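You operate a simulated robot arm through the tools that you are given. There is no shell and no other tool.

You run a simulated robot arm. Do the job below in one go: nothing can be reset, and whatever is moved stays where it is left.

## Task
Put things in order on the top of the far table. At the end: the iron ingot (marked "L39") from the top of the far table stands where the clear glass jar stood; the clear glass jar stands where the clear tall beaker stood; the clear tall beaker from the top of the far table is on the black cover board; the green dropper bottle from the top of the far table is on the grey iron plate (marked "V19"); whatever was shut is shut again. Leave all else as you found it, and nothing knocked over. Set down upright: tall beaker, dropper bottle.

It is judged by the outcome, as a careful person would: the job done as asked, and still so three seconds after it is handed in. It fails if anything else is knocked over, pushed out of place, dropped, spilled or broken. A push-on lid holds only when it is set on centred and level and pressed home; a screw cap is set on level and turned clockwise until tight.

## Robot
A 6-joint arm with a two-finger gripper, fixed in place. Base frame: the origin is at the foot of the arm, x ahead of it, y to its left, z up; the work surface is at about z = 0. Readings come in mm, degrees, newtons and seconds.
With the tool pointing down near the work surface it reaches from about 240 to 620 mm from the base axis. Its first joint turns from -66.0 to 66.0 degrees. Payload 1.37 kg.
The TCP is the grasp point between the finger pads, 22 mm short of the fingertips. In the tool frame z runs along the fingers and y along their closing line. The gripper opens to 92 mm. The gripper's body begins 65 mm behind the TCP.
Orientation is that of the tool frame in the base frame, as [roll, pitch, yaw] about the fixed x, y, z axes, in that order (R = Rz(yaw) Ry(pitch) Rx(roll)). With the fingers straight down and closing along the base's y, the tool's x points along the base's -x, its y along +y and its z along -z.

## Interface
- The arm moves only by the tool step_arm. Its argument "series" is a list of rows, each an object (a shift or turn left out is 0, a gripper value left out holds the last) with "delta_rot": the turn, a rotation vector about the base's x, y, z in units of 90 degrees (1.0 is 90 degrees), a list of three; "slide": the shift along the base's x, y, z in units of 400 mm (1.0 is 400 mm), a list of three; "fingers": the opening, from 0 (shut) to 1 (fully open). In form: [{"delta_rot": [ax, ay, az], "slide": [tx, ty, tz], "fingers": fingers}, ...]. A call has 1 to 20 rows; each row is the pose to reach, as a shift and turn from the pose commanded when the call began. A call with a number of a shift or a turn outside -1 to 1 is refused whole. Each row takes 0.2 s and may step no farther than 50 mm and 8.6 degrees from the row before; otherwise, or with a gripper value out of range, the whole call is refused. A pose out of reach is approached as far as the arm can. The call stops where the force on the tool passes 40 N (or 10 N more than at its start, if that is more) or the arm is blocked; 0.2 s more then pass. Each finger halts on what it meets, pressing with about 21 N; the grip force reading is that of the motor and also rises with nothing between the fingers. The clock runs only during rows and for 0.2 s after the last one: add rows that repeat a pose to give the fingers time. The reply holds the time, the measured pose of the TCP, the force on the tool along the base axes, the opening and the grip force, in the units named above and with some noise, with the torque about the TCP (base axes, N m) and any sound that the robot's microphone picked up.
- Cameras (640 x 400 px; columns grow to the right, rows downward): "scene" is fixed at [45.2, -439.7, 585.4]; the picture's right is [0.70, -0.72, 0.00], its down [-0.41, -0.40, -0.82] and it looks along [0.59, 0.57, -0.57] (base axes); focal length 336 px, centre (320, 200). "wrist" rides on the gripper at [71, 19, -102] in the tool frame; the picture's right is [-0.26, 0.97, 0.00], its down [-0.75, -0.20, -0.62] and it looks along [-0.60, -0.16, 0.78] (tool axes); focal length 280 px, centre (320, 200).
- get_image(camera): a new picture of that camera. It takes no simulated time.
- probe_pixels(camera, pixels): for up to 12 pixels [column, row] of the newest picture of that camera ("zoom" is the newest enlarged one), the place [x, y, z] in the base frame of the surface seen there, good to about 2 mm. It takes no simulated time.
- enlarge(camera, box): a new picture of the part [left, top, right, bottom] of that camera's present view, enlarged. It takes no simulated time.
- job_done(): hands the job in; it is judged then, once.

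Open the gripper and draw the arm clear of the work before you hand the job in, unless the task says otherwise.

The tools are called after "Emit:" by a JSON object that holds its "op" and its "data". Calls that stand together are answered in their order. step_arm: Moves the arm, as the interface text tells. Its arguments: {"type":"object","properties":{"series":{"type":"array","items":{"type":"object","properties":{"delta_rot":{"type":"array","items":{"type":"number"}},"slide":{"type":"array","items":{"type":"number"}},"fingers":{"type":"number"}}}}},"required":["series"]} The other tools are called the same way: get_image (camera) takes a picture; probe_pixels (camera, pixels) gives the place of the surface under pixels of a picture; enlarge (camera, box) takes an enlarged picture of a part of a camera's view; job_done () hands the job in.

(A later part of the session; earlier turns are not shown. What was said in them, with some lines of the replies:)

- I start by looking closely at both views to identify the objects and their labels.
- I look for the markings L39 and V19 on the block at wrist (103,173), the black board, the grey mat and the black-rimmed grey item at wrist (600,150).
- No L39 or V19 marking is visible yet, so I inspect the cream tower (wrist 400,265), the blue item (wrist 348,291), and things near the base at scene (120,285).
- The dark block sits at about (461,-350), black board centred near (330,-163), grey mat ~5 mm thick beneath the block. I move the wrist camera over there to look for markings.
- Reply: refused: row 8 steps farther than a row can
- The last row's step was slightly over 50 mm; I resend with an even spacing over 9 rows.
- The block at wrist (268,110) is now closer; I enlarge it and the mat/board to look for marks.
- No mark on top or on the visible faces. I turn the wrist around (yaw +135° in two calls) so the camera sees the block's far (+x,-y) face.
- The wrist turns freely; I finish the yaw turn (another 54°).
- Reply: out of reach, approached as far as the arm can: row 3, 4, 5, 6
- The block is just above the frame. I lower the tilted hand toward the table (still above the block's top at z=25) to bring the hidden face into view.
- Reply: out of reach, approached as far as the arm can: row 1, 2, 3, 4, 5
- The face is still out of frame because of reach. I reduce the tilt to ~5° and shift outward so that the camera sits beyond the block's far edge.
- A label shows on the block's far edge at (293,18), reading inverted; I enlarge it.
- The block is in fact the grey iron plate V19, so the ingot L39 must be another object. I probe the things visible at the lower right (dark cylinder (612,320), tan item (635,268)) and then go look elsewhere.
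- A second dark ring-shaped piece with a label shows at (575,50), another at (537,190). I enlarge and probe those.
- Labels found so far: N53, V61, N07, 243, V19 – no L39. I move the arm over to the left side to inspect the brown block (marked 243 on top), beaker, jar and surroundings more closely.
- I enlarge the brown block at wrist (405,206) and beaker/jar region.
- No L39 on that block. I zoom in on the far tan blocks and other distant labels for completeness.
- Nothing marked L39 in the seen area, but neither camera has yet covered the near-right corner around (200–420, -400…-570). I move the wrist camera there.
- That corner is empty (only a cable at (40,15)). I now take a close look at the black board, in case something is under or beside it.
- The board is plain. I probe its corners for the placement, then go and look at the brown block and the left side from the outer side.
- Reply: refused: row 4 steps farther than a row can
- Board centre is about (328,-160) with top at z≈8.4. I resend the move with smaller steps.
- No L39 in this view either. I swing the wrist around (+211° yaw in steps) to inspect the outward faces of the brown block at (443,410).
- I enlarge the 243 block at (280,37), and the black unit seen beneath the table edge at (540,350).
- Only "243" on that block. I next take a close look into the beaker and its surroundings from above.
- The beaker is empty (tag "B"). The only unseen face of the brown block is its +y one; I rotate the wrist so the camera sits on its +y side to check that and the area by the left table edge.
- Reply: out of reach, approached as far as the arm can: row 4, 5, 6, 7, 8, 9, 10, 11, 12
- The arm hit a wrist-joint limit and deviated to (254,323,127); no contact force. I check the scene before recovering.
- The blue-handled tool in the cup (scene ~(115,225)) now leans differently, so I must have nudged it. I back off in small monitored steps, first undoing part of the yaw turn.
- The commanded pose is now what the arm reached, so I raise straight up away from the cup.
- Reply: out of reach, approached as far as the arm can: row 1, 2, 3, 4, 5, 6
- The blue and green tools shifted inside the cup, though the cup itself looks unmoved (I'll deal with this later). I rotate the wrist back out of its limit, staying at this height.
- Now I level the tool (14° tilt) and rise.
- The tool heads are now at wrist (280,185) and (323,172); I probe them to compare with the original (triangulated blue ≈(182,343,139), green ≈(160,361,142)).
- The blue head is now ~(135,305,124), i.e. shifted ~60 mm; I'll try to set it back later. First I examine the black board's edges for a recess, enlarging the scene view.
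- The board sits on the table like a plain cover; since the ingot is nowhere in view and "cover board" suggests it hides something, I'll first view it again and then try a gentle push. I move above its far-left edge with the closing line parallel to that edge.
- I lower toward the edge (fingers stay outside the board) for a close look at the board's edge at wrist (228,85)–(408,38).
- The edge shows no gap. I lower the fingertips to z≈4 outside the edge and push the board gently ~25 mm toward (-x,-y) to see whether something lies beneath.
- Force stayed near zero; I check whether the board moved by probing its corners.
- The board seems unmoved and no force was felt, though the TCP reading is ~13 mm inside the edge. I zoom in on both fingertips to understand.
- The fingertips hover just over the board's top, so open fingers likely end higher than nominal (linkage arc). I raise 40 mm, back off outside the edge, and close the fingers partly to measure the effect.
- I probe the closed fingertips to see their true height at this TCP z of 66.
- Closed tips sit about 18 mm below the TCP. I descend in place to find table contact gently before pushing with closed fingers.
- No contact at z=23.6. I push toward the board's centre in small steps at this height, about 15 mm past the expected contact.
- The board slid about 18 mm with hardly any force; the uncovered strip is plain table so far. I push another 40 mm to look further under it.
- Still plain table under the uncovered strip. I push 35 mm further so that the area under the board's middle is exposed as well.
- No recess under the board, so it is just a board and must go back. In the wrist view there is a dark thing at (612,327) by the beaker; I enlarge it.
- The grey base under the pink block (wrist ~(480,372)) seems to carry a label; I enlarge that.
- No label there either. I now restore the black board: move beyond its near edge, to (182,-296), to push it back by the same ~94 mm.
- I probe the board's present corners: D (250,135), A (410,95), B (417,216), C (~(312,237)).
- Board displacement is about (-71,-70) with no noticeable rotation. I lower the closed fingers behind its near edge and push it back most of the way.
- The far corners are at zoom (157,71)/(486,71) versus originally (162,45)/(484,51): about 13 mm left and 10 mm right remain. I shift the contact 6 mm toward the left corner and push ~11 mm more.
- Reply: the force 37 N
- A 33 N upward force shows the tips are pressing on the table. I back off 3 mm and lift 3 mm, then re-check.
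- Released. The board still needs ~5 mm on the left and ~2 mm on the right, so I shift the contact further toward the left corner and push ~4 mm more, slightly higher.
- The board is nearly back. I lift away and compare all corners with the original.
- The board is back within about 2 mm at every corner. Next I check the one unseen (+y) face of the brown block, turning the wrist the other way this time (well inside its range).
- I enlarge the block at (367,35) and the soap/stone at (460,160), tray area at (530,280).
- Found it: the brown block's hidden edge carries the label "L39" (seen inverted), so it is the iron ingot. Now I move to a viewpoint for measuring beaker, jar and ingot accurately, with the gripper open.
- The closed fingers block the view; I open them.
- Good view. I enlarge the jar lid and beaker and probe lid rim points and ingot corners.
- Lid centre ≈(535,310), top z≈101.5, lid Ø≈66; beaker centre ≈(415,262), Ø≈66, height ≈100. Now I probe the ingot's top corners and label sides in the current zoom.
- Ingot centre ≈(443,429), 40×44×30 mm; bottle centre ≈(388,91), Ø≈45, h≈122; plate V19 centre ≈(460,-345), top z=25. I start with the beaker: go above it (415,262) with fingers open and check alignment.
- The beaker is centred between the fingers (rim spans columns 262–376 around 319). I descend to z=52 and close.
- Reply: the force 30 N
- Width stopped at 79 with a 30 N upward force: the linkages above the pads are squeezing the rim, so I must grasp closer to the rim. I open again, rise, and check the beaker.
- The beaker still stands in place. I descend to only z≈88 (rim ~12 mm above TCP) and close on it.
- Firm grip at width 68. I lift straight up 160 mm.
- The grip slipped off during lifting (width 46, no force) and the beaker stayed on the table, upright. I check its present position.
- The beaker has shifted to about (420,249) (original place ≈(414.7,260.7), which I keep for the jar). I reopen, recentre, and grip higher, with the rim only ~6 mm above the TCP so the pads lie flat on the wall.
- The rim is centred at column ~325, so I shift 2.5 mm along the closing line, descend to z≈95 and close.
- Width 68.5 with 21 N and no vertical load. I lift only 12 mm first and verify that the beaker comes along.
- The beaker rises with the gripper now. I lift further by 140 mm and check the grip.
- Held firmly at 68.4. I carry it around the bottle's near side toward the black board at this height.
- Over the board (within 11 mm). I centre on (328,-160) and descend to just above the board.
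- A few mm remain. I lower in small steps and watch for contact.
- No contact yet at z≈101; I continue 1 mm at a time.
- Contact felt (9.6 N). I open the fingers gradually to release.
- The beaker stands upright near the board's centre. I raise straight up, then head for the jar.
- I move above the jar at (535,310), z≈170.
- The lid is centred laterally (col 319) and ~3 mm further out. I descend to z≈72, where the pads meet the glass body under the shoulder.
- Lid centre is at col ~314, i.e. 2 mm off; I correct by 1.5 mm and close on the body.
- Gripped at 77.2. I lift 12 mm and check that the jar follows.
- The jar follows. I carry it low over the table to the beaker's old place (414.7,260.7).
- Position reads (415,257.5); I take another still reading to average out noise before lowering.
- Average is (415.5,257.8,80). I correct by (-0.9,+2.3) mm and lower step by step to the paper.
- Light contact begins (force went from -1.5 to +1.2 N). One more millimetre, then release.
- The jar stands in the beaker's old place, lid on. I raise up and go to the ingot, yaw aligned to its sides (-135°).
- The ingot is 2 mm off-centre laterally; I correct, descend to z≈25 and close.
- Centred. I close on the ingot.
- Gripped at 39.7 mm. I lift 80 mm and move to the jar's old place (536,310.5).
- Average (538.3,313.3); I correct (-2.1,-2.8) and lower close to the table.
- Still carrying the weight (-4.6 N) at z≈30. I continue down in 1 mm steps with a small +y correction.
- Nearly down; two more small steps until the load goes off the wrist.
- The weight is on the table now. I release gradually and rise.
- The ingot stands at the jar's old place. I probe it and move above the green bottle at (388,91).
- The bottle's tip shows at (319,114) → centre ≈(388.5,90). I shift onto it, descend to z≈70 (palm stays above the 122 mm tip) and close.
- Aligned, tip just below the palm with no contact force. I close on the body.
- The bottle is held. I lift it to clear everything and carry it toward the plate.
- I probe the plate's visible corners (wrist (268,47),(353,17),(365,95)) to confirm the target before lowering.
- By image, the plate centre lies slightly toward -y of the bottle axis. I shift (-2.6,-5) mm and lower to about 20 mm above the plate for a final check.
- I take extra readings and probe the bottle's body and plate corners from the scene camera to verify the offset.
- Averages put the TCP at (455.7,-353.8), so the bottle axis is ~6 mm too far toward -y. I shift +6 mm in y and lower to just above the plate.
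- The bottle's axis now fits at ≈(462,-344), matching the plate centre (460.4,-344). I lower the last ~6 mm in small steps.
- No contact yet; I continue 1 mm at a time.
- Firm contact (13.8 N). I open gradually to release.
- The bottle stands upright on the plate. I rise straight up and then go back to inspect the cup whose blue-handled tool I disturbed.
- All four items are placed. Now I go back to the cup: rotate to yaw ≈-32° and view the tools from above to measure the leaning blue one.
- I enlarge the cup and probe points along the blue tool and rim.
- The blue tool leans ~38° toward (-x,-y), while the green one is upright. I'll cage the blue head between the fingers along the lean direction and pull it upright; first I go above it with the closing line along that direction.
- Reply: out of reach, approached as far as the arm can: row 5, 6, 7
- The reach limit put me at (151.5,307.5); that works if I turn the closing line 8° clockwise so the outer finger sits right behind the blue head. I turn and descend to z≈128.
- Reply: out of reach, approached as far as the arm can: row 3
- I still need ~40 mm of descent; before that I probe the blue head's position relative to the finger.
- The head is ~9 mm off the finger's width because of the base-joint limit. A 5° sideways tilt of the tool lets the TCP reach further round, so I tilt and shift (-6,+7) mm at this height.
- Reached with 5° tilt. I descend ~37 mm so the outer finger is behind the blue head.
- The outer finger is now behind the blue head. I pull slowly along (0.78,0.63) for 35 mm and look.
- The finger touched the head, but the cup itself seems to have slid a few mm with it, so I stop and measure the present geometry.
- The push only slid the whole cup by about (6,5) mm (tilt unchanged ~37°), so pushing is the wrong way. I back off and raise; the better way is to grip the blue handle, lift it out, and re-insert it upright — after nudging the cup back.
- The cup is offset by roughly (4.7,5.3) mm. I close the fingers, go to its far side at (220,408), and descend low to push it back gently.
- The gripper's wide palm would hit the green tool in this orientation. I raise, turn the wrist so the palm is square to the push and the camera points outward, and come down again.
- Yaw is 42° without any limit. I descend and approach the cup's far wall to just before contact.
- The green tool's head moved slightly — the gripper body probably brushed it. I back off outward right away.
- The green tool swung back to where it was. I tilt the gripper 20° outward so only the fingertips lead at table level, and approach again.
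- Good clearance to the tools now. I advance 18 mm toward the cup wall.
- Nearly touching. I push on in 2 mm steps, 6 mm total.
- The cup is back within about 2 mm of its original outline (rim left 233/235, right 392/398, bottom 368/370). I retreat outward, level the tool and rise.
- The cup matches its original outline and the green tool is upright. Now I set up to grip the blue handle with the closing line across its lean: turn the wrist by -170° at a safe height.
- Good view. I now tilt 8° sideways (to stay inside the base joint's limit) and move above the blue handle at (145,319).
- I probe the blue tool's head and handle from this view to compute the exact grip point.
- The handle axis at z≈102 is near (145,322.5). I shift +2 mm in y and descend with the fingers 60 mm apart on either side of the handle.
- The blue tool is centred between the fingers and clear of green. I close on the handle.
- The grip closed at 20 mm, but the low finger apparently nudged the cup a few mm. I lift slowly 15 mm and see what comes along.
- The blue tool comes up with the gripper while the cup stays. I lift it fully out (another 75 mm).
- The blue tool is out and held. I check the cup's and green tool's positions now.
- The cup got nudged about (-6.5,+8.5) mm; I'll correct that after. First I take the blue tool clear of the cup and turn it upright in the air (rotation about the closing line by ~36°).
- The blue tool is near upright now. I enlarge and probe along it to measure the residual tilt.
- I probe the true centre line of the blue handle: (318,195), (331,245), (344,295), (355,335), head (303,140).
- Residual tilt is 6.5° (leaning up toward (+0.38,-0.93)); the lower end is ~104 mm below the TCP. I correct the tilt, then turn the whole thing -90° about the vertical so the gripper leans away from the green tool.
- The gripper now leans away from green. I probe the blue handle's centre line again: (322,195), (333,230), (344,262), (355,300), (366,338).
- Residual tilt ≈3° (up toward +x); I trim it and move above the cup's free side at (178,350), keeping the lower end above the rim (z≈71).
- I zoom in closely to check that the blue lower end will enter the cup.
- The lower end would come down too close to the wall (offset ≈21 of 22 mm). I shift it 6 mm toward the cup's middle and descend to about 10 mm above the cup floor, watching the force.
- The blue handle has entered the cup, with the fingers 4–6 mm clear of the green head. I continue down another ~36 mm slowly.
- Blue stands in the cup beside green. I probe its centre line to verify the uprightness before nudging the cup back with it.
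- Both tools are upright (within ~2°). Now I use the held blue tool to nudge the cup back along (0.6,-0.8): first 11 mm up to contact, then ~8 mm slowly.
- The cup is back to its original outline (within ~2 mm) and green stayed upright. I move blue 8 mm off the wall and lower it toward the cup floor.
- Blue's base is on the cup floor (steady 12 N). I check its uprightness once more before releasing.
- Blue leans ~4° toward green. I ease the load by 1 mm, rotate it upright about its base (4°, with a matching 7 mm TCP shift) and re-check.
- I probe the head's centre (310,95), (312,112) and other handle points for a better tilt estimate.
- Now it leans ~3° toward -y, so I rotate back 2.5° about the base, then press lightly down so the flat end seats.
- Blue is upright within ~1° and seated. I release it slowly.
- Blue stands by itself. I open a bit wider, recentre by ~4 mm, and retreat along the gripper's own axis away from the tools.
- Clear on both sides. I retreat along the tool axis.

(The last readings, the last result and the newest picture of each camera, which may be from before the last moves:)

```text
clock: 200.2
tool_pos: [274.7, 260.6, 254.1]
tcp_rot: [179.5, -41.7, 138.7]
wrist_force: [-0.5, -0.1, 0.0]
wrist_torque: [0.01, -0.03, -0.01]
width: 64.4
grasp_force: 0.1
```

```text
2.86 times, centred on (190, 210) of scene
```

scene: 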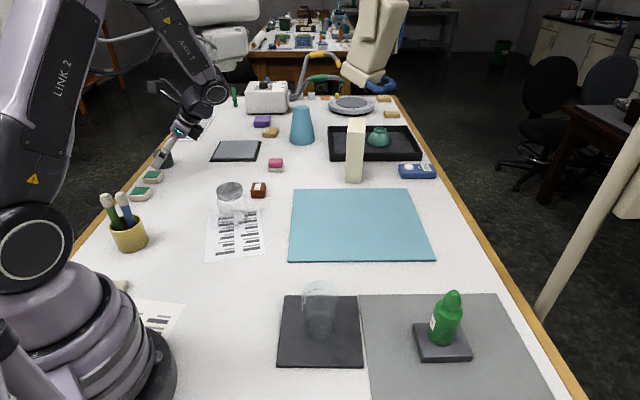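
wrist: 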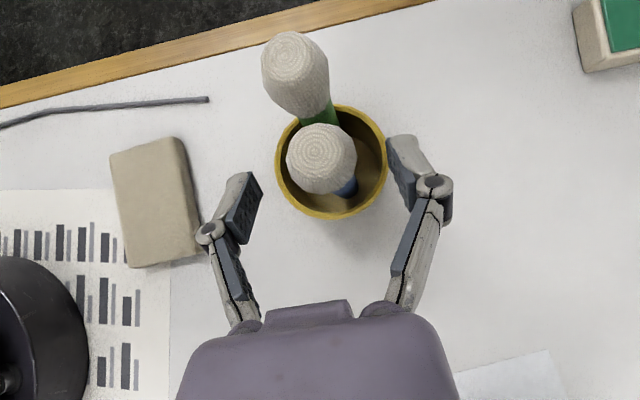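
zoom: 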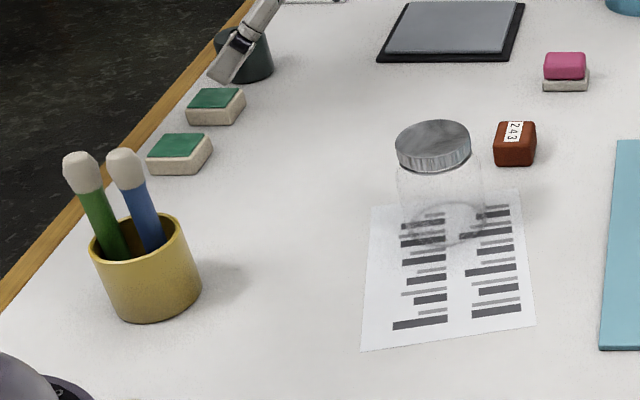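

The cup and both tools now look just like in the first picture (heads at (83,172)/(126,168) vs (87,172)/(122,170)). I level the tool, rise and go to a clear pose with the gripper open.

Emit:
{"op": "step_arm", "data": {"series": [{"delta_rot": [-0.051, -0.0582, 0], "slide": [0.02, -0.02, 0.04], "fingers": 1.0}, {"delta_rot": [-0.102, -0.1164, 0], "slide": [0.04, -0.05, 0.08]}, {"delta_rot": [-0.1529, -0.1746, 0], "slide": [0.06, -0.09, 0.12]}, {"delta_rot": [-0.2039, -0.2329, 0], "slide": [0.08, -0.13, 0.16]}, {"delta_rot": [-0.2548, -0.2911, 0], "slide": [0.1, -0.18, 0.2]}, {"delta_rot": [-0.3058, -0.3493, 0], "slide": [0.12, -0.24, 0.24]}, {"delta_rot": [-0.3058, -0.3493, 0], "slide": [0.15, -0.3, 0.26]}, {"delta_rot": [-0.3058, -0.3493, 0], "slide": [0.17, -0.37, 0.26]}, {"delta_rot": [-0.3058, -0.3493, 0], "slide": [0.17, -0.37, 0.26]}]}}

Emit:
{"op": "get_image", "data": {"camera": "scene"}}

Emit:
{"op": "get_image", "data": {"camera": "wrist"}}

Emit:
{"op": "enlarge", "data": {"camera": "scene", "box": [260, 270, 500, 400]}}

Emit:
{"op": "enlarge", "data": {"camera": "scene", "box": [265, 285, 375, 375]}}

```text
clock: 202.2
tool_pos: [343.3, 114.7, 357.3]
tcp_rot: [179.3, 0.1, 138.6]
wrist_force: [0.0, 0.1, -0.7]
wrist_torque: [0.01, 0.03, 0.0]
width: 92.0
grasp_force: 0.0
```

```text
taken
```

scene: 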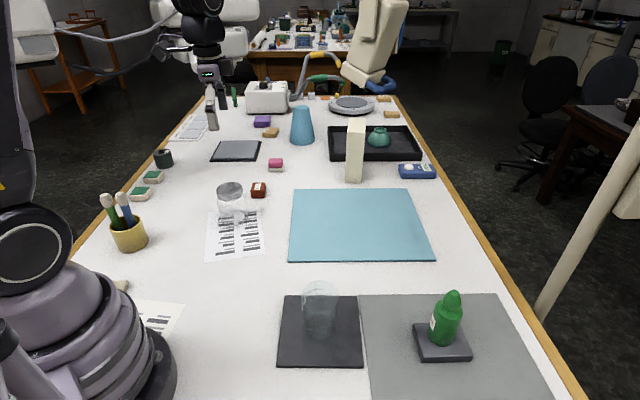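

```text
taken
```

wrist: 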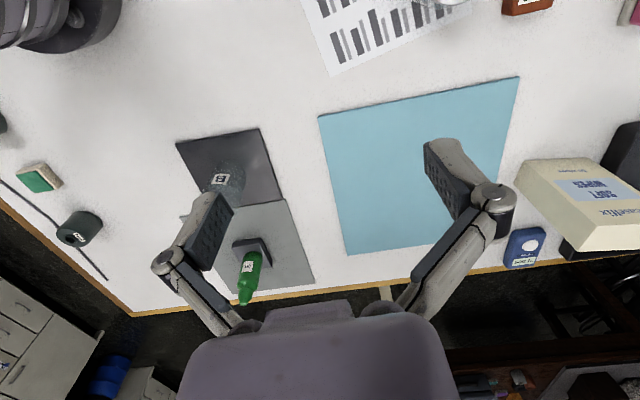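

```text
2.67 times, centred on (380, 335) of scene
```

zoom: 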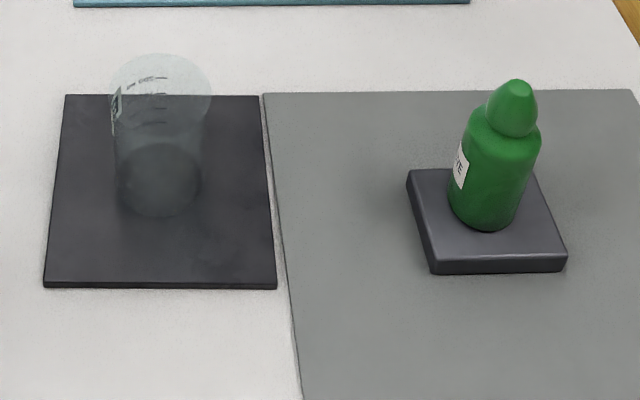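

```text
4.44 times, centred on (320, 330) of scene
```

zoom: 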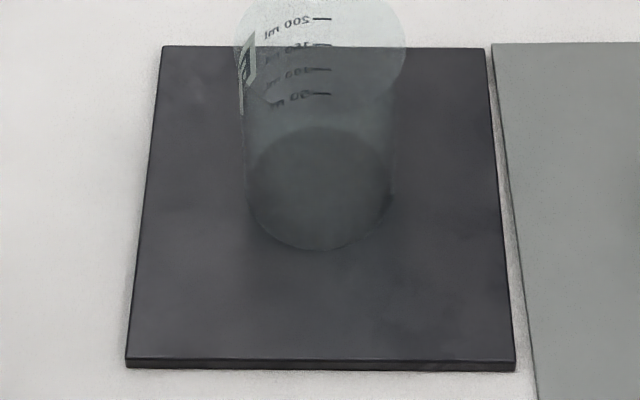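

The board, beaker, bottle and plate look right. A last close look at the jar and ingot against the first picture.

Emit:
{"op": "enlarge", "data": {"camera": "scene", "box": [200, 160, 290, 240]}}

Emit:
{"op": "enlarge", "data": {"camera": "scene", "box": [80, 140, 300, 280]}}

```text
5.00 times, centred on (245, 200) of scene
```

zoom: 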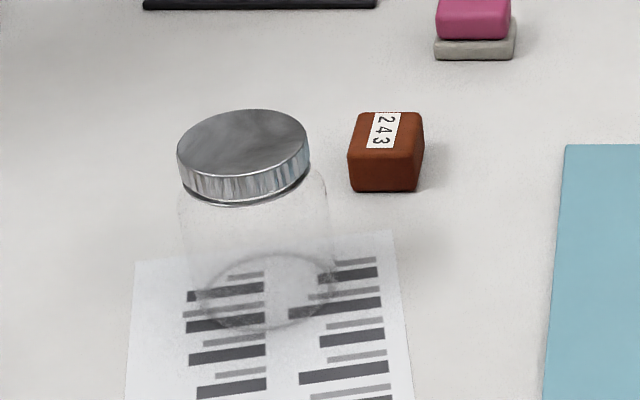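

```text
2.86 times, centred on (190, 210) of scene
```

zoom: 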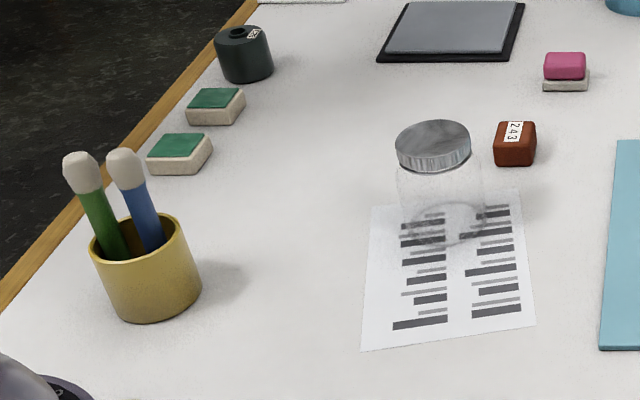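

The jar's base ring is at zoom (268,290), against the beaker's old base at (271,288). The ingot's base is at (385,172), against the jar's old ring at (389,172). The beaker and bottle are upright, the jar lid is still on, and the arm is clear with the gripper open, so I hand the job in.

Emit:
{"op": "job_done", "data": {}}

```text
The job is handed in.
```

I've handed the job in with everything you asked for in place. Along the way I disturbed two things that weren't part of the job, and I put both back.

**Requested items**
- **Ingot L39:** it stands where the clear glass jar stood. It is the brown block with "243" on top; the "L39" label is on its side.
- **Glass jar:** it stands where the beaker stood, with its lid still on.
- **Tall beaker:** it is upright on the black cover board.
- **Dropper bottle:** it is upright on plate V19. V19 turned out to be the small dark-grey block on the grey mat, not the mat itself.

**Things I moved and put back**
- **Black cover board:** I slid it about 95 mm while looking for the ingot. I pushed it back to within about 2 mm of where it was.
- **Pen cup:** the arm swung unexpectedly at a joint limit and knocked the blue-handled tool over onto the rim. While righting it I also shifted the cup a few millimetres. Both tools now stand upright again, and the cup is within about 2–3 mm of its original place.

My first lift of the beaker slipped. It stayed upright and slid about 13 mm before I re-gripped it. I found no sign of damage.
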